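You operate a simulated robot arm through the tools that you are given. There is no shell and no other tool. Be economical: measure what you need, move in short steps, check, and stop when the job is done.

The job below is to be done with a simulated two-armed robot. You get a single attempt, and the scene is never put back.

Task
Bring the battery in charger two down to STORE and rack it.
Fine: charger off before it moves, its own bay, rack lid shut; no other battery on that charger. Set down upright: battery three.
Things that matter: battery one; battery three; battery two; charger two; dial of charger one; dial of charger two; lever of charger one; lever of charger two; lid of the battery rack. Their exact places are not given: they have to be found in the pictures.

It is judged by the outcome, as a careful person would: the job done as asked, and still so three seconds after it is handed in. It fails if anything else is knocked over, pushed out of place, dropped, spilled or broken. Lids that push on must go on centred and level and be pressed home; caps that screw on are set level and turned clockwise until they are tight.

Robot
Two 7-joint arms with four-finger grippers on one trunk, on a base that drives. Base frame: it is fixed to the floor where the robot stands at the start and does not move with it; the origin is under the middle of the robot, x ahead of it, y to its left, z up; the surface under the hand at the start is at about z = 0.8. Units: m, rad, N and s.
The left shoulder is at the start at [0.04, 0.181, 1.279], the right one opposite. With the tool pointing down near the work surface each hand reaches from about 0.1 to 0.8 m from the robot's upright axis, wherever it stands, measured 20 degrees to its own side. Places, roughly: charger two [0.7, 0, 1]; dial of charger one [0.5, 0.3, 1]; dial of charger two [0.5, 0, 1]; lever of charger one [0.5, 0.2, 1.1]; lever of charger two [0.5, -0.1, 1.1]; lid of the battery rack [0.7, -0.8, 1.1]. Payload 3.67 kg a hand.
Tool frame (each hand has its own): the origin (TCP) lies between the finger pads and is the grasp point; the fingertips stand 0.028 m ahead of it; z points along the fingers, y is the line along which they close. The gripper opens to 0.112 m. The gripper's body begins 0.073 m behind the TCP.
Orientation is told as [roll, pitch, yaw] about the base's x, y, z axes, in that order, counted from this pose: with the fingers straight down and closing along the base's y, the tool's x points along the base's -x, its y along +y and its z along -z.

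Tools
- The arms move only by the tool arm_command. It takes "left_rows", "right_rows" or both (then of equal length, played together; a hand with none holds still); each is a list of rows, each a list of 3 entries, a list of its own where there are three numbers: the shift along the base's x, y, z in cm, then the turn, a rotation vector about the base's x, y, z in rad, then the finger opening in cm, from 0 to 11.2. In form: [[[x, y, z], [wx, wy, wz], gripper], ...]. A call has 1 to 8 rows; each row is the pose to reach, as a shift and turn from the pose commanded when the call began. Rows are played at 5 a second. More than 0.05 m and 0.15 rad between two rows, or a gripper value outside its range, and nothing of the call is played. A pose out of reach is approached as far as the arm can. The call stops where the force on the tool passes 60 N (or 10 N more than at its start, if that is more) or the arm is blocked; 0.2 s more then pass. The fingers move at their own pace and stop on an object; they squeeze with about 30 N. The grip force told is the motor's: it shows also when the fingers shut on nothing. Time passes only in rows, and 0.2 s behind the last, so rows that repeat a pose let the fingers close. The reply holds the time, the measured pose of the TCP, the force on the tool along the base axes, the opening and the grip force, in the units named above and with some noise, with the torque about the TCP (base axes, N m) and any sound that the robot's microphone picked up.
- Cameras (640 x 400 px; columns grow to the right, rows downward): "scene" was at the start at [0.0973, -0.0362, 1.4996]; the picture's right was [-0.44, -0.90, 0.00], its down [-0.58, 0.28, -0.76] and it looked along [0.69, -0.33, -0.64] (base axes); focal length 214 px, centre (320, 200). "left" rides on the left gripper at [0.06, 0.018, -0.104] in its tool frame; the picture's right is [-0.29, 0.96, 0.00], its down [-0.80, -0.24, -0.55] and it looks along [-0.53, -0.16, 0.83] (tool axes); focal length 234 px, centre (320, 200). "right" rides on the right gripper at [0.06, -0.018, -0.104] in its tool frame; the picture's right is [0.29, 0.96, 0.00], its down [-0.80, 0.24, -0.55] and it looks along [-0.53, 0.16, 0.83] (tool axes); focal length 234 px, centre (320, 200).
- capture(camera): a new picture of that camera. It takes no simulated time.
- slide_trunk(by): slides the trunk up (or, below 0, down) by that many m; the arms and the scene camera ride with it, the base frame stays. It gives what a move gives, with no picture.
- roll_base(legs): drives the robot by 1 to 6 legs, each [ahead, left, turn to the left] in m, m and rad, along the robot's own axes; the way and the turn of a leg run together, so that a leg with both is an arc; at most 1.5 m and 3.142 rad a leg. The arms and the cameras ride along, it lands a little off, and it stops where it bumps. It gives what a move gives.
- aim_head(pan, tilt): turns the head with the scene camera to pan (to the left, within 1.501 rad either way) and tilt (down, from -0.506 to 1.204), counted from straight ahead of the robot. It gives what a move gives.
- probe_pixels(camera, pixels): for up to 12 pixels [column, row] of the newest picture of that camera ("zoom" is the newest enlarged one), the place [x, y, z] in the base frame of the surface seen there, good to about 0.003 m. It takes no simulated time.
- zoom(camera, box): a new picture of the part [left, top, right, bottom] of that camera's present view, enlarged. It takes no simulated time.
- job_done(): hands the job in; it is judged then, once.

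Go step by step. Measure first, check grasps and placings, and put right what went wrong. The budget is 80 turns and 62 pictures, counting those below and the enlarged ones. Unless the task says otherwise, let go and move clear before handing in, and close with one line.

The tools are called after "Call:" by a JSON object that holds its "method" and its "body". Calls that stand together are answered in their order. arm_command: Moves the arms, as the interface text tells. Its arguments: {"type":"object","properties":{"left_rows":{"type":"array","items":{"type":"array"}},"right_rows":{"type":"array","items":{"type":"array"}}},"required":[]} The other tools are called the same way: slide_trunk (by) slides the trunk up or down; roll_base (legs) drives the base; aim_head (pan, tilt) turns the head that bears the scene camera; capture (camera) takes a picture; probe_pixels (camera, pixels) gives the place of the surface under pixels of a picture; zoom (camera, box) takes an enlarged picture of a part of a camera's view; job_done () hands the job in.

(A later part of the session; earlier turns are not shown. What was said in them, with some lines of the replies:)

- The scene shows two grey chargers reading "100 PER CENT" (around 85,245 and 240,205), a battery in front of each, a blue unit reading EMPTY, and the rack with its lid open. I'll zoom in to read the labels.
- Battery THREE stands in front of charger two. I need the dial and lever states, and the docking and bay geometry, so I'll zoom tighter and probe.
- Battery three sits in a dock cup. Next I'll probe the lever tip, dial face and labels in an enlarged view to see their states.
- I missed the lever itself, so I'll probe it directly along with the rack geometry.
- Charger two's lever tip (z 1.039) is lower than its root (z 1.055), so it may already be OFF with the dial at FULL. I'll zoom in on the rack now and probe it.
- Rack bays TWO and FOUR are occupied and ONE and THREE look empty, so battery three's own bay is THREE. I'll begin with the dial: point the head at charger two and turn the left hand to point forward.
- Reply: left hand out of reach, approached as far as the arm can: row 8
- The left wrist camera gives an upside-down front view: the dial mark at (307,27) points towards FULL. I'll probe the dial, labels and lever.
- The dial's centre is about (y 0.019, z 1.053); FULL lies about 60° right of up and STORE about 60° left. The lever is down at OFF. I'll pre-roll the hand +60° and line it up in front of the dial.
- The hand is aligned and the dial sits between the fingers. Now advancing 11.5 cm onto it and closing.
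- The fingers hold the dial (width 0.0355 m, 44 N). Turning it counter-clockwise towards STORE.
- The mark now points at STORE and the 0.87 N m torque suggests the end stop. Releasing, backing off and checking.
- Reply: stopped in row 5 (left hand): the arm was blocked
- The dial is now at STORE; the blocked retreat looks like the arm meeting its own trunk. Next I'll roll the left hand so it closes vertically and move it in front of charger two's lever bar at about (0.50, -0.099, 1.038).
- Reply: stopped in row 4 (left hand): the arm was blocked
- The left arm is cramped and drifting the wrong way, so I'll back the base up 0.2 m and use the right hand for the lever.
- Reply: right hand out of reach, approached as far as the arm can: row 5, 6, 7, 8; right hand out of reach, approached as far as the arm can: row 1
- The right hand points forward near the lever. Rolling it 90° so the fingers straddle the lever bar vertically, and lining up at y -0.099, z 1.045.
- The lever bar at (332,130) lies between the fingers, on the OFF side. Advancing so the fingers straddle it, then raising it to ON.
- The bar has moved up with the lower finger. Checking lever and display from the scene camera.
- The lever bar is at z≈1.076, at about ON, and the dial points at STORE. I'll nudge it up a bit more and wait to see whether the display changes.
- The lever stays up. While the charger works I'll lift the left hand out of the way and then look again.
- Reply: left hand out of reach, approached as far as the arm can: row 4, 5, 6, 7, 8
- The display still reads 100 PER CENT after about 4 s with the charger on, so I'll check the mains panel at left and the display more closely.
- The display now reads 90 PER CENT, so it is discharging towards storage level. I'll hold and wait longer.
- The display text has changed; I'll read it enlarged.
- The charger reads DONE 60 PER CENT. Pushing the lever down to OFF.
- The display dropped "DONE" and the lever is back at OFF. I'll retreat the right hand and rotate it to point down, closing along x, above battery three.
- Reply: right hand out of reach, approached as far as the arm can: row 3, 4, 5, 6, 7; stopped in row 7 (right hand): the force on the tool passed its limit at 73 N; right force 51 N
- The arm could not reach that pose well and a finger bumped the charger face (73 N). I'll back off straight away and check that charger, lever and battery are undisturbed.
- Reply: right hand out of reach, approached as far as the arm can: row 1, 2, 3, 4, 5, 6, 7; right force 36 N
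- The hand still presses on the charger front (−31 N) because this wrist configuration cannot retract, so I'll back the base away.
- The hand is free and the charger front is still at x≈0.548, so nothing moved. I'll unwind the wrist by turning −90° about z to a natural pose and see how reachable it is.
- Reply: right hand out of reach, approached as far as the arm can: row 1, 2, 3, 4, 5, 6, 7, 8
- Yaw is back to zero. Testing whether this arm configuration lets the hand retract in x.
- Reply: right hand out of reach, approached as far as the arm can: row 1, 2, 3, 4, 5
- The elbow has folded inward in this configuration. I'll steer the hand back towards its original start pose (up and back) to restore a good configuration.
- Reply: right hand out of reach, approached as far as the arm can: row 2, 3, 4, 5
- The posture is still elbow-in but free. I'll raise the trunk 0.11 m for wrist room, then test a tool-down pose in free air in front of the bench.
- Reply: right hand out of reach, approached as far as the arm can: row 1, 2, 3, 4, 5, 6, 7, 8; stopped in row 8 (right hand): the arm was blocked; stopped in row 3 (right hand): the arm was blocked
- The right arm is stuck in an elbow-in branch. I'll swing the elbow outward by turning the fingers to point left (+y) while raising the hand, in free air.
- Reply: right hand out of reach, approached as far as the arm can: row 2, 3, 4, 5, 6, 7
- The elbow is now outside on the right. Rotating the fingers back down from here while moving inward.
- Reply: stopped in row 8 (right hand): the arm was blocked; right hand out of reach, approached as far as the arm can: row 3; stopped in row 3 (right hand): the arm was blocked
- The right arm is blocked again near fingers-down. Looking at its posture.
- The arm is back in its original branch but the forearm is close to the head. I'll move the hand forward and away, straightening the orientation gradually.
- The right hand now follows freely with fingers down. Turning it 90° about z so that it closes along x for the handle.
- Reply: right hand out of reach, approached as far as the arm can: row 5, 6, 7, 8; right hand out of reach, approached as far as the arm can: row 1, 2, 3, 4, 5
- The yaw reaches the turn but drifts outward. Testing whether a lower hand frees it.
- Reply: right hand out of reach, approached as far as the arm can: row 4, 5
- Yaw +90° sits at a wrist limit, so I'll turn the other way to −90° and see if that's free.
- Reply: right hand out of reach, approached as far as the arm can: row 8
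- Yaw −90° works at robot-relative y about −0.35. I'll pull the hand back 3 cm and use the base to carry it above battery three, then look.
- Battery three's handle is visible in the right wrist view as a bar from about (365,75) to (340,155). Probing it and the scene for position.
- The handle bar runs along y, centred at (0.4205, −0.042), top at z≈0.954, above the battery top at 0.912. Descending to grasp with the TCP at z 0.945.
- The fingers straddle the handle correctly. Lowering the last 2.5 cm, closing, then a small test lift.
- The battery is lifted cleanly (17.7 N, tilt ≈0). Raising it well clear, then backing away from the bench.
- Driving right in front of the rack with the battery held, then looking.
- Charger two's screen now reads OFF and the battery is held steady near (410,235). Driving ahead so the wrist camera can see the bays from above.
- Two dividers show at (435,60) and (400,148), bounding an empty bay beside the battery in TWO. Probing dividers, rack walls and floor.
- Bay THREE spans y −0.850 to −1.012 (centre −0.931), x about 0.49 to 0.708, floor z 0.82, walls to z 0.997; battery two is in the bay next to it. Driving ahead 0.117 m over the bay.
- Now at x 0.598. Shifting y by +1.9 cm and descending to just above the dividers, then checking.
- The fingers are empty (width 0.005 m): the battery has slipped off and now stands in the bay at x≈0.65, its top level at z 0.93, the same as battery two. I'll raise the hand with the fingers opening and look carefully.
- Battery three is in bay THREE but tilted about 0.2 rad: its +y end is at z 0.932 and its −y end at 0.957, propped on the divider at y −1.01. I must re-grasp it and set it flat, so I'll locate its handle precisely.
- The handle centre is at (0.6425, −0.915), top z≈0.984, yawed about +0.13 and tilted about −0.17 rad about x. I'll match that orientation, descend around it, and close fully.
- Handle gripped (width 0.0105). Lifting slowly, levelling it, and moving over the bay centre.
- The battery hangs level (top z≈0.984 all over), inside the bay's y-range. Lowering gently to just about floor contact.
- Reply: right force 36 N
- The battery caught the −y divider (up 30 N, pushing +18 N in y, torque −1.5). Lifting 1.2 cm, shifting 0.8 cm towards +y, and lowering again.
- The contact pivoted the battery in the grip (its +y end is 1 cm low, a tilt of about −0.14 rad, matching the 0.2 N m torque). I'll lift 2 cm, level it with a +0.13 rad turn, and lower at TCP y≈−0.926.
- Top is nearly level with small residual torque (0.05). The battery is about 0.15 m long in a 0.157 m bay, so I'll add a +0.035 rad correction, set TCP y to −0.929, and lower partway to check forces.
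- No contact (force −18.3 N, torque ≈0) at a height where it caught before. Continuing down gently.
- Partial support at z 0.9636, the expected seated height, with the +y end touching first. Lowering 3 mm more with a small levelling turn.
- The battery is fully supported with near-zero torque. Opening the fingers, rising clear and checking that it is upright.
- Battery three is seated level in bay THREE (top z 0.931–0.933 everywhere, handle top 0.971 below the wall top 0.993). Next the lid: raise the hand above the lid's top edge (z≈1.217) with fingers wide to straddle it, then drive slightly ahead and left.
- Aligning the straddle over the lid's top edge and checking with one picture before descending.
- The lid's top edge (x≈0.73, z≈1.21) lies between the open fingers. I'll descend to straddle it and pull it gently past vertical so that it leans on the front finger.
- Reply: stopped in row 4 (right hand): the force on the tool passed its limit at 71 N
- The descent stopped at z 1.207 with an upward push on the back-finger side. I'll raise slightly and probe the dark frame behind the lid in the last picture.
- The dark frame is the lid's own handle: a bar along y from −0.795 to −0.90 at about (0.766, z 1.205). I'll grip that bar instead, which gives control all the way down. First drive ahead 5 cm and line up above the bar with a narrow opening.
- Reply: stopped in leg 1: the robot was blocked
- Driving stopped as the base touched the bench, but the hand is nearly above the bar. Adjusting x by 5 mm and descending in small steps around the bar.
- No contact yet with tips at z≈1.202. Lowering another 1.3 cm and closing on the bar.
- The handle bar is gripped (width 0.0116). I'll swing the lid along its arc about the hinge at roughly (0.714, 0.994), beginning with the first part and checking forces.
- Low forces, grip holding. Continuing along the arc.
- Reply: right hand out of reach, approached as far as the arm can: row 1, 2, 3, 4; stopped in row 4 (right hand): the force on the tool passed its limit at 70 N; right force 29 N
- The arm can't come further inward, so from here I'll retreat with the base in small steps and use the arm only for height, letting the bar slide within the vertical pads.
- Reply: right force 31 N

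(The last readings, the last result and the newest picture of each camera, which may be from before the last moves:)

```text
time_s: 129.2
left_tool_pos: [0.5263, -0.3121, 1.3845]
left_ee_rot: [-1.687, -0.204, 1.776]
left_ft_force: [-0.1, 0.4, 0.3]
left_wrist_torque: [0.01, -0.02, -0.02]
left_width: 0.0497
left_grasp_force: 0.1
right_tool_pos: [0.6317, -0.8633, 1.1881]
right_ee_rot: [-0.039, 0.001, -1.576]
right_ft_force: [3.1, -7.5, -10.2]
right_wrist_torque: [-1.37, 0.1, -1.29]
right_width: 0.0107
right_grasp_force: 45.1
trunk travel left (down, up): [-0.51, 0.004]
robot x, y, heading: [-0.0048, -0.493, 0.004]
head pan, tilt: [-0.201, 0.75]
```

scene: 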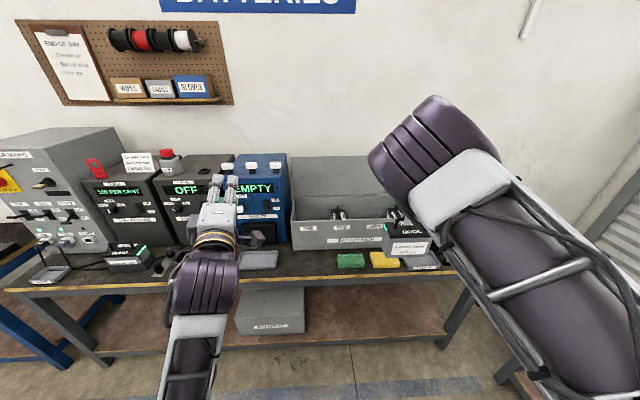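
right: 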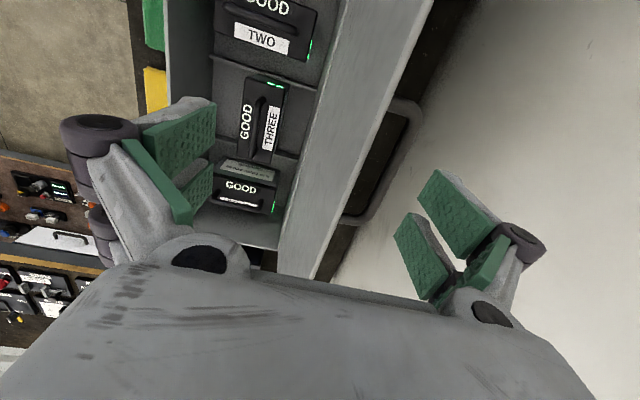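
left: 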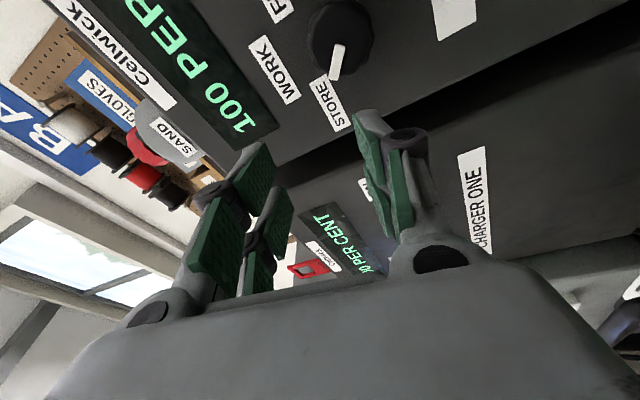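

Forces are moderate and the grip holds. Alternating 2 cm base retreats with matching lowering along the arc.

Call:
{"method": "roll_base", "body": {"legs": [[-0.02, 0, 0]]}}

Call:
{"method": "arm_command", "body": {"right_rows": [[[0, 0, -0.5], [0, 0, 0], 0], [[0, 0, -1.0], [0, 0, 0], 0]]}}

Call:
{"method": "roll_base", "body": {"legs": [[-0.02, 0, 0]]}}

Call:
{"method": "arm_command", "body": {"right_rows": [[[0, 0, -0.6], [0, 0, 0], 0], [[0, 0, -1.2], [0, 0, 0], 0]]}}

```text
time_s: 130.0
left_tool_pos: [0.5098, -0.3106, 1.3827]
left_ee_rot: [-1.683, -0.205, 1.779]
left_ft_force: [-0.7, -0.3, -0.8]
left_wrist_torque: [0.02, 0.01, -0.04]
left_width: 0.0499
left_grasp_force: 0.1
right_tool_pos: [0.6157, -0.8625, 1.1862]
right_ee_rot: [-0.039, 0.004, -1.574]
right_ft_force: [12.7, -7.7, -28.6]
right_wrist_torque: [-0.75, -0.02, -1.63]
right_width: 0.0111
right_grasp_force: 45.0
trunk travel left (down, up): [-0.51, 0.004]
robot x, y, heading: [-0.0265, -0.4948, 0.001]
head pan, tilt: [-0.201, 0.75]
```

```text
time_s: 130.6
left_tool_pos: [0.5017, -0.3101, 1.3858]
left_ee_rot: [-1.689, -0.204, 1.775]
left_ft_force: [-0.5, -0.2, -0.4]
left_wrist_torque: [0.02, 0.01, 0.02]
left_width: 0.0502
left_grasp_force: 0.1
right_tool_pos: [0.6092, -0.8624, 1.1828]
right_ee_rot: [-0.031, -0.003, -1.576]
right_ft_force: [-6.6, -8.3, 16.6]
right_wrist_torque: [0.56, -0.05, -0.88]
right_width: 0.0109
right_grasp_force: 45.3
trunk travel left (down, up): [-0.51, 0.004]
robot x, y, heading: [-0.0287, -0.495, 0.007]
head pan, tilt: [-0.201, 0.75]
```

```text
time_s: 131.4
left_tool_pos: [0.488, -0.3111, 1.3839]
left_ee_rot: [-1.682, -0.206, 1.776]
left_ft_force: [0.3, 1.1, 0.7]
left_wrist_torque: [-0.01, 0.01, 0.03]
left_width: 0.0499
left_grasp_force: 0.1
right_tool_pos: [0.5954, -0.8633, 1.1742]
right_ee_rot: [-0.042, 0.003, -1.571]
right_ft_force: [9.7, -5.6, -24.5]
right_wrist_torque: [-1.05, 0.04, -1.5]
right_width: 0.011
right_grasp_force: 45.0
trunk travel left (down, up): [-0.51, 0.004]
robot x, y, heading: [-0.0462, -0.4944, 0.001]
head pan, tilt: [-0.201, 0.75]
```

```text
time_s: 132.0
left_tool_pos: [0.4801, -0.3097, 1.3871]
left_ee_rot: [-1.688, -0.204, 1.776]
left_ft_force: [-0.1, 0.7, 0.5]
left_wrist_torque: [0.0, -0.01, -0.02]
left_width: 0.0499
left_grasp_force: 0.0
right_tool_pos: [0.5878, -0.8613, 1.1699]
right_ee_rot: [-0.032, -0.003, -1.575]
right_ft_force: [-11.7, -7.1, 19.9]
right_wrist_torque: [0.39, -0.03, -0.56]
right_width: 0.0108
right_grasp_force: 44.8
trunk travel left (down, up): [-0.51, 0.004]
robot x, y, heading: [-0.0458, -0.4951, 0.001]
head pan, tilt: [-0.201, 0.75]
```

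Working well (about θ −35° on the arc, all forces below 30 N). Continuing with three more pairs.

Call:
{"method": "roll_base", "body": {"legs": [[-0.02, 0, 0]]}}

Call:
{"method": "arm_command", "body": {"right_rows": [[[0, 0, -0.8], [0, 0, 0], 0], [[0, 0, -1.6], [0, 0, 0], 0]]}}

Call:
{"method": "roll_base", "body": {"legs": [[-0.02, 0, 0]]}}

Call:
{"method": "arm_command", "body": {"right_rows": [[[0, 0, -1], [0, 0, 0], 0], [[0, 0, -2], [0, 0, 0], 0]]}}

Call:
{"method": "roll_base", "body": {"legs": [[-0.015, 0, 0]]}}

Call:
{"method": "arm_command", "body": {"right_rows": [[[0, 0, -1], [0, 0, 0], 0], [[0, 0, -2], [0, 0, 0], 0]]}}

```text
time_s: 132.8
left_tool_pos: [0.4695, -0.3105, 1.3822]
left_ee_rot: [-1.682, -0.207, 1.777]
left_ft_force: [-0.8, 0.5, 0.3]
left_wrist_torque: [0.02, 0.01, 0.01]
left_width: 0.0498
left_grasp_force: 0.0
right_tool_pos: [0.5756, -0.8622, 1.1604]
right_ee_rot: [-0.046, 0.004, -1.57]
right_ft_force: [10.2, -4.9, -26.9]
right_wrist_torque: [-1.05, 0.0, -1.35]
right_width: 0.0112
right_grasp_force: 45.0
trunk travel left (down, up): [-0.51, 0.004]
robot x, y, heading: [-0.0634, -0.4933, -0.001]
head pan, tilt: [-0.201, 0.75]
```

```text
time_s: 133.4
left_tool_pos: [0.459, -0.3103, 1.3872]
left_ee_rot: [-1.688, -0.204, 1.778]
left_ft_force: [-0.3, 0.8, -0.1]
left_wrist_torque: [0.02, 0.0, -0.02]
left_width: 0.0499
left_grasp_force: 0.0
right_tool_pos: [0.5683, -0.8613, 1.1529]
right_ee_rot: [-0.034, -0.001, -1.575]
right_ft_force: [-16.1, -7.2, 19.0]
right_wrist_torque: [0.17, 0.0, -0.46]
right_width: 0.0108
right_grasp_force: 45.3
trunk travel left (down, up): [-0.51, 0.004]
robot x, y, heading: [-0.0677, -0.494, 0.003]
head pan, tilt: [-0.201, 0.75]
```

```text
time_s: 134.2
left_tool_pos: [0.4494, -0.3123, 1.3831]
left_ee_rot: [-1.681, -0.207, 1.776]
left_ft_force: [-0.1, -0.1, 0.1]
left_wrist_torque: [0.0, -0.01, 0.03]
left_width: 0.0499
left_grasp_force: 0.0
right_tool_pos: [0.5562, -0.8616, 1.1419]
right_ee_rot: [-0.047, 0.006, -1.569]
right_ft_force: [16.9, -6.3, -30.7]
right_wrist_torque: [-0.89, -0.04, -1.35]
right_width: 0.0109
right_grasp_force: 44.7
trunk travel left (down, up): [-0.51, 0.004]
robot x, y, heading: [-0.0862, -0.4933, 0.004]
head pan, tilt: [-0.201, 0.75]
```

```text
time_s: 134.8
left_tool_pos: [0.4398, -0.3093, 1.3872]
left_ee_rot: [-1.688, -0.203, 1.777]
left_ft_force: [-0.4, -0.1, -0.1]
left_wrist_torque: [0.02, 0.01, 0.05]
left_width: 0.05
left_grasp_force: 0.1
right_tool_pos: [0.546, -0.8611, 1.1287]
right_ee_rot: [-0.04, -0.001, -1.574]
right_ft_force: [-17.4, -7.1, 14.5]
right_wrist_torque: [-0.81, 0.06, -0.19]
right_width: 0.0112
right_grasp_force: 45.1
trunk travel left (down, up): [-0.51, 0.004]
robot x, y, heading: [-0.0878, -0.4944, 0.001]
head pan, tilt: [-0.201, 0.75]
```

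```text
time_s: 135.5
left_tool_pos: [0.4339, -0.3124, 1.3834]
left_ee_rot: [-1.684, -0.208, 1.778]
left_ft_force: [-0.2, -1.1, 0.6]
left_wrist_torque: [0.01, -0.01, 0.04]
left_width: 0.05
left_grasp_force: 0.0
right_tool_pos: [0.5402, -0.8622, 1.1199]
right_ee_rot: [-0.048, 0.005, -1.568]
right_ft_force: [14.9, -11.1, -21.5]
right_wrist_torque: [-1.05, -0.07, -1.3]
right_width: 0.0111
right_grasp_force: 45.1
trunk travel left (down, up): [-0.51, 0.004]
robot x, y, heading: [-0.1032, -0.4961, -0.003]
head pan, tilt: [-0.201, 0.75]
```

```text
time_s: 136.1
left_tool_pos: [0.4258, -0.3101, 1.3864]
left_ee_rot: [-1.689, -0.204, 1.776]
left_ft_force: [0.4, -0.2, 0.9]
left_wrist_torque: [-0.01, 0.01, 0.03]
left_width: 0.0499
left_grasp_force: 0.1
right_tool_pos: [0.5317, -0.8617, 1.1061]
right_ee_rot: [-0.044, 0.003, -1.575]
right_ft_force: [-20.4, -8.0, 13.6]
right_wrist_torque: [-1.15, 0.07, 0.04]
right_width: 0.0108
right_grasp_force: 44.9
trunk travel left (down, up): [-0.51, 0.004]
robot x, y, heading: [-0.1068, -0.4946, 0.002]
head pan, tilt: [-0.201, 0.75]
```

On track (about −57°). Finishing the closing arc with mostly downward motion.

Call:
{"method": "roll_base", "body": {"legs": [[-0.014, 0, 0]]}}

Call:
{"method": "arm_command", "body": {"right_rows": [[[0, 0, -1], [0, 0, 0], 0], [[0, 0, -2], [0, 0, 0], 0]]}}

Call:
{"method": "roll_base", "body": {"legs": [[-0.01, 0, 0]]}}

Call:
{"method": "arm_command", "body": {"right_rows": [[[0, 0, -1.2], [0, 0, 0], 0], [[0, 0, -2.4], [0, 0, 0], 0]]}}

Call:
{"method": "roll_base", "body": {"legs": [[-0.006, 0, 0]]}}

Call:
{"method": "arm_command", "body": {"right_rows": [[[0, 0, -1], [0, 0, 0], 0], [[0, 0, -2], [0, 0, 0], 0], [[0, 0, -2.5], [0, 0, 0], 0]]}}

```text
time_s: 136.9
left_tool_pos: [0.4222, -0.3123, 1.3834]
left_ee_rot: [-1.683, -0.207, 1.777]
left_ft_force: [1.1, 0.4, -0.1]
left_wrist_torque: [0.0, -0.03, 0.02]
left_width: 0.0499
left_grasp_force: 0.1
right_tool_pos: [0.5284, -0.8604, 1.0985]
right_ee_rot: [-0.049, 0.007, -1.569]
right_ft_force: [21.0, -14.4, -15.7]
right_wrist_torque: [-0.68, -0.13, -1.18]
right_width: 0.0107
right_grasp_force: 44.8
trunk travel left (down, up): [-0.51, 0.004]
robot x, y, heading: [-0.114, -0.4958, 0.004]
head pan, tilt: [-0.201, 0.75]
```

```text
time_s: 137.5
left_tool_pos: [0.4142, -0.3093, 1.3864]
left_ee_rot: [-1.688, -0.203, 1.778]
left_ft_force: [0.0, 0.2, -0.3]
left_wrist_torque: [0.0, 0.02, 0.0]
left_width: 0.0497
left_grasp_force: 0.0
right_tool_pos: [0.5203, -0.8592, 1.0831]
right_ee_rot: [-0.045, 0.003, -1.572]
right_ft_force: [-11.4, -7.3, 6.3]
right_wrist_torque: [-0.95, -0.04, 0.07]
right_width: 0.0109
right_grasp_force: 45.2
trunk travel left (down, up): [-0.51, 0.004]
robot x, y, heading: [-0.1165, -0.4915, 0.006]
head pan, tilt: [-0.201, 0.75]
```

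```text
time_s: 138.2
left_tool_pos: [0.4117, -0.3111, 1.3824]
left_ee_rot: [-1.683, -0.209, 1.777]
left_ft_force: [0.1, 0.2, 0.0]
left_wrist_torque: [-0.01, -0.01, 0.02]
left_width: 0.0502
left_grasp_force: 0.1
right_tool_pos: [0.5199, -0.8615, 1.0799]
right_ee_rot: [-0.046, 0.006, -1.57]
right_ft_force: [26.1, -14.1, -9.7]
right_wrist_torque: [-0.4, -0.21, -0.93]
right_width: 0.0108
right_grasp_force: 45.1
trunk travel left (down, up): [-0.51, 0.004]
robot x, y, heading: [-0.1219, -0.493, 0.006]
head pan, tilt: [-0.201, 0.75]
```

```text
time_s: 138.8
left_tool_pos: [0.4061, -0.3103, 1.3856]
left_ee_rot: [-1.688, -0.203, 1.776]
left_ft_force: [-1.3, -0.6, 0.6]
left_wrist_torque: [-0.04, 0.03, 0.0]
left_width: 0.0501
left_grasp_force: 0.0
right_tool_pos: [0.512, -0.8609, 1.0582]
right_ee_rot: [-0.042, 0.002, -1.572]
right_ft_force: [-9.0, -7.6, 3.7]
right_wrist_torque: [-0.95, -0.09, 0.06]
right_width: 0.0111
right_grasp_force: 45.2
trunk travel left (down, up): [-0.51, 0.004]
robot x, y, heading: [-0.1252, -0.4916, 0.003]
head pan, tilt: [-0.201, 0.75]
```

```text
time_s: 139.6
left_tool_pos: [0.4028, -0.3107, 1.3847]
left_ee_rot: [-1.682, -0.206, 1.777]
left_ft_force: [0.5, -0.9, 0.2]
left_wrist_torque: [-0.02, 0.01, -0.03]
left_width: 0.0501
left_grasp_force: 0.0
right_tool_pos: [0.5123, -0.8605, 1.055]
right_ee_rot: [-0.042, 0.003, -1.569]
right_ft_force: [14.7, -11.7, -4.3]
right_wrist_torque: [-0.75, -0.19, -0.52]
right_width: 0.0108
right_grasp_force: 44.7
trunk travel left (down, up): [-0.51, 0.004]
robot x, y, heading: [-0.1298, -0.4922, 0.005]
head pan, tilt: [-0.201, 0.75]
```

```text
time_s: 140.4
left_tool_pos: [0.3962, -0.3073, 1.3874]
left_ee_rot: [-1.691, -0.202, 1.779]
left_ft_force: [0.1, 0.4, 0.0]
left_wrist_torque: [0.03, -0.03, -0.03]
left_width: 0.0496
left_grasp_force: 0.0
right_tool_pos: [0.5074, -0.859, 1.0389]
right_ee_rot: [-0.029, -0.006, -1.571]
right_ft_force: [-4.3, -7.4, 36.1]
right_wrist_torque: [-0.46, 0.14, 0.33]
right_width: 0.0112
right_grasp_force: 45.3
trunk travel left (down, up): [-0.51, 0.004]
robot x, y, heading: [-0.1306, -0.4965, 0.004]
head pan, tilt: [-0.201, 0.75]
```

A firm 36 N upward reaction at z 1.039 means the lid has met the rack. Releasing the bar, rising, and verifying with the last picture.

Call:
{"method": "arm_command", "body": {"right_rows": [[[0, 0, 0.4], [0, 0, 0], 1.5], [[0, 0, 0.6], [0, 0, 0], 3.5], [[0, 0, 0.8], [0, 0, 0], 4], [[0, 0, 4], [0, 0, 0], 4], [[0, 0, 8], [0, 0, 0], 4], [[0, 0, 12], [0, 0, 0], 4], [[0, 0, 16], [0, 0, 0], 4]]}}

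Call:
{"method": "capture", "body": {"camera": "right"}}

Call:
{"method": "probe_pixels", "body": {"camera": "right", "pixels": [[300, 20], [350, 20], [400, 40], [450, 60], [300, 60], [350, 80], [400, 100], [440, 120], [270, 30], [290, 120], [340, 140], [500, 60]]}}

```text
time_s: 142.0
left_tool_pos: [0.4018, -0.3075, 1.3839]
left_ee_rot: [-1.687, -0.203, 1.775]
left_ft_force: [-0.2, 0.0, -0.6]
left_wrist_torque: [-0.01, 0.01, -0.04]
left_width: 0.0498
left_grasp_force: 0.1
right_tool_pos: [0.5087, -0.8585, 1.1942]
right_ee_rot: [-0.041, 0.0, -1.568]
right_ft_force: [0.1, 0.8, 0.1]
right_wrist_torque: [0.0, -0.03, 0.02]
right_width: 0.04
right_grasp_force: 0.0
trunk travel left (down, up): [-0.51, 0.004]
robot x, y, heading: [-0.13, -0.4912, 0.003]
head pan, tilt: [-0.201, 0.75]
```

```text
0 pictures are left
```

right: 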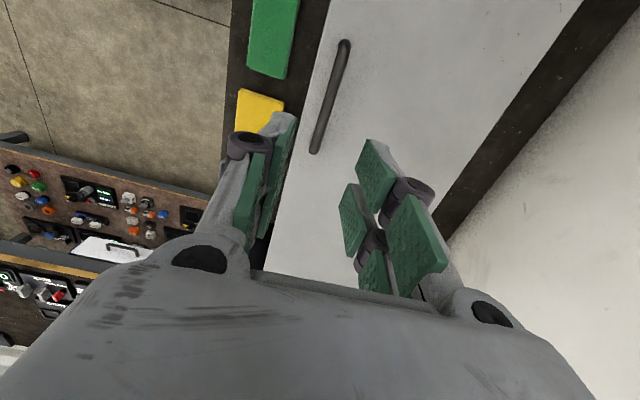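

```text
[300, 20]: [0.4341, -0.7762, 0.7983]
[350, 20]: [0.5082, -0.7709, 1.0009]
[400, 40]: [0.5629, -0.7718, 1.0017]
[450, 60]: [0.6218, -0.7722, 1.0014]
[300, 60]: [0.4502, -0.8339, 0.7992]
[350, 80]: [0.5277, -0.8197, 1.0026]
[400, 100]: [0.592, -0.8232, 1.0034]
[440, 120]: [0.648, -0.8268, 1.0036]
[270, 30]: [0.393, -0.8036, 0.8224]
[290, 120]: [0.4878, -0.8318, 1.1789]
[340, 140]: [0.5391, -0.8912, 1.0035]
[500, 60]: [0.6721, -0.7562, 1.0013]
```

The lid is shut flat (top z 1.001–1.004 from x 0.51 to 0.67, handle on top). I'll back the robot clear, then hand in.

Call:
{"method": "roll_base", "body": {"legs": [[-0.2, 0, 0]]}}

Call:
{"method": "job_done", "body": {}}

```text
time_s: 143.6
left_tool_pos: [0.2043, -0.3101, 1.384]
left_ee_rot: [-1.685, -0.204, 1.773]
left_ft_force: [0.1, 0.6, -0.4]
left_wrist_torque: [0.05, -0.01, 0.01]
left_width: 0.05
left_grasp_force: 0.1
right_tool_pos: [0.3113, -0.8607, 1.1917]
right_ee_rot: [-0.041, 0.002, -1.57]
right_ft_force: [0.0, -0.9, 0.6]
right_wrist_torque: [0.0, 0.05, 0.02]
right_width: 0.0399
right_grasp_force: 0.1
trunk travel left (down, up): [-0.51, 0.004]
robot x, y, heading: [-0.3308, -0.4987, -0.006]
head pan, tilt: [-0.201, 0.75]
```

```text
The job is handed in.
```

Battery three was brought down to STORE (charger two read DONE 60 PER CENT), charger two was switched off before it moved, and it now stands level in bay THREE with the rack lid shut; on the way it slipped from the grip into the bay and had to be re-set upright, and the right hand bumped charger two's front once (73 N) without shifting it.
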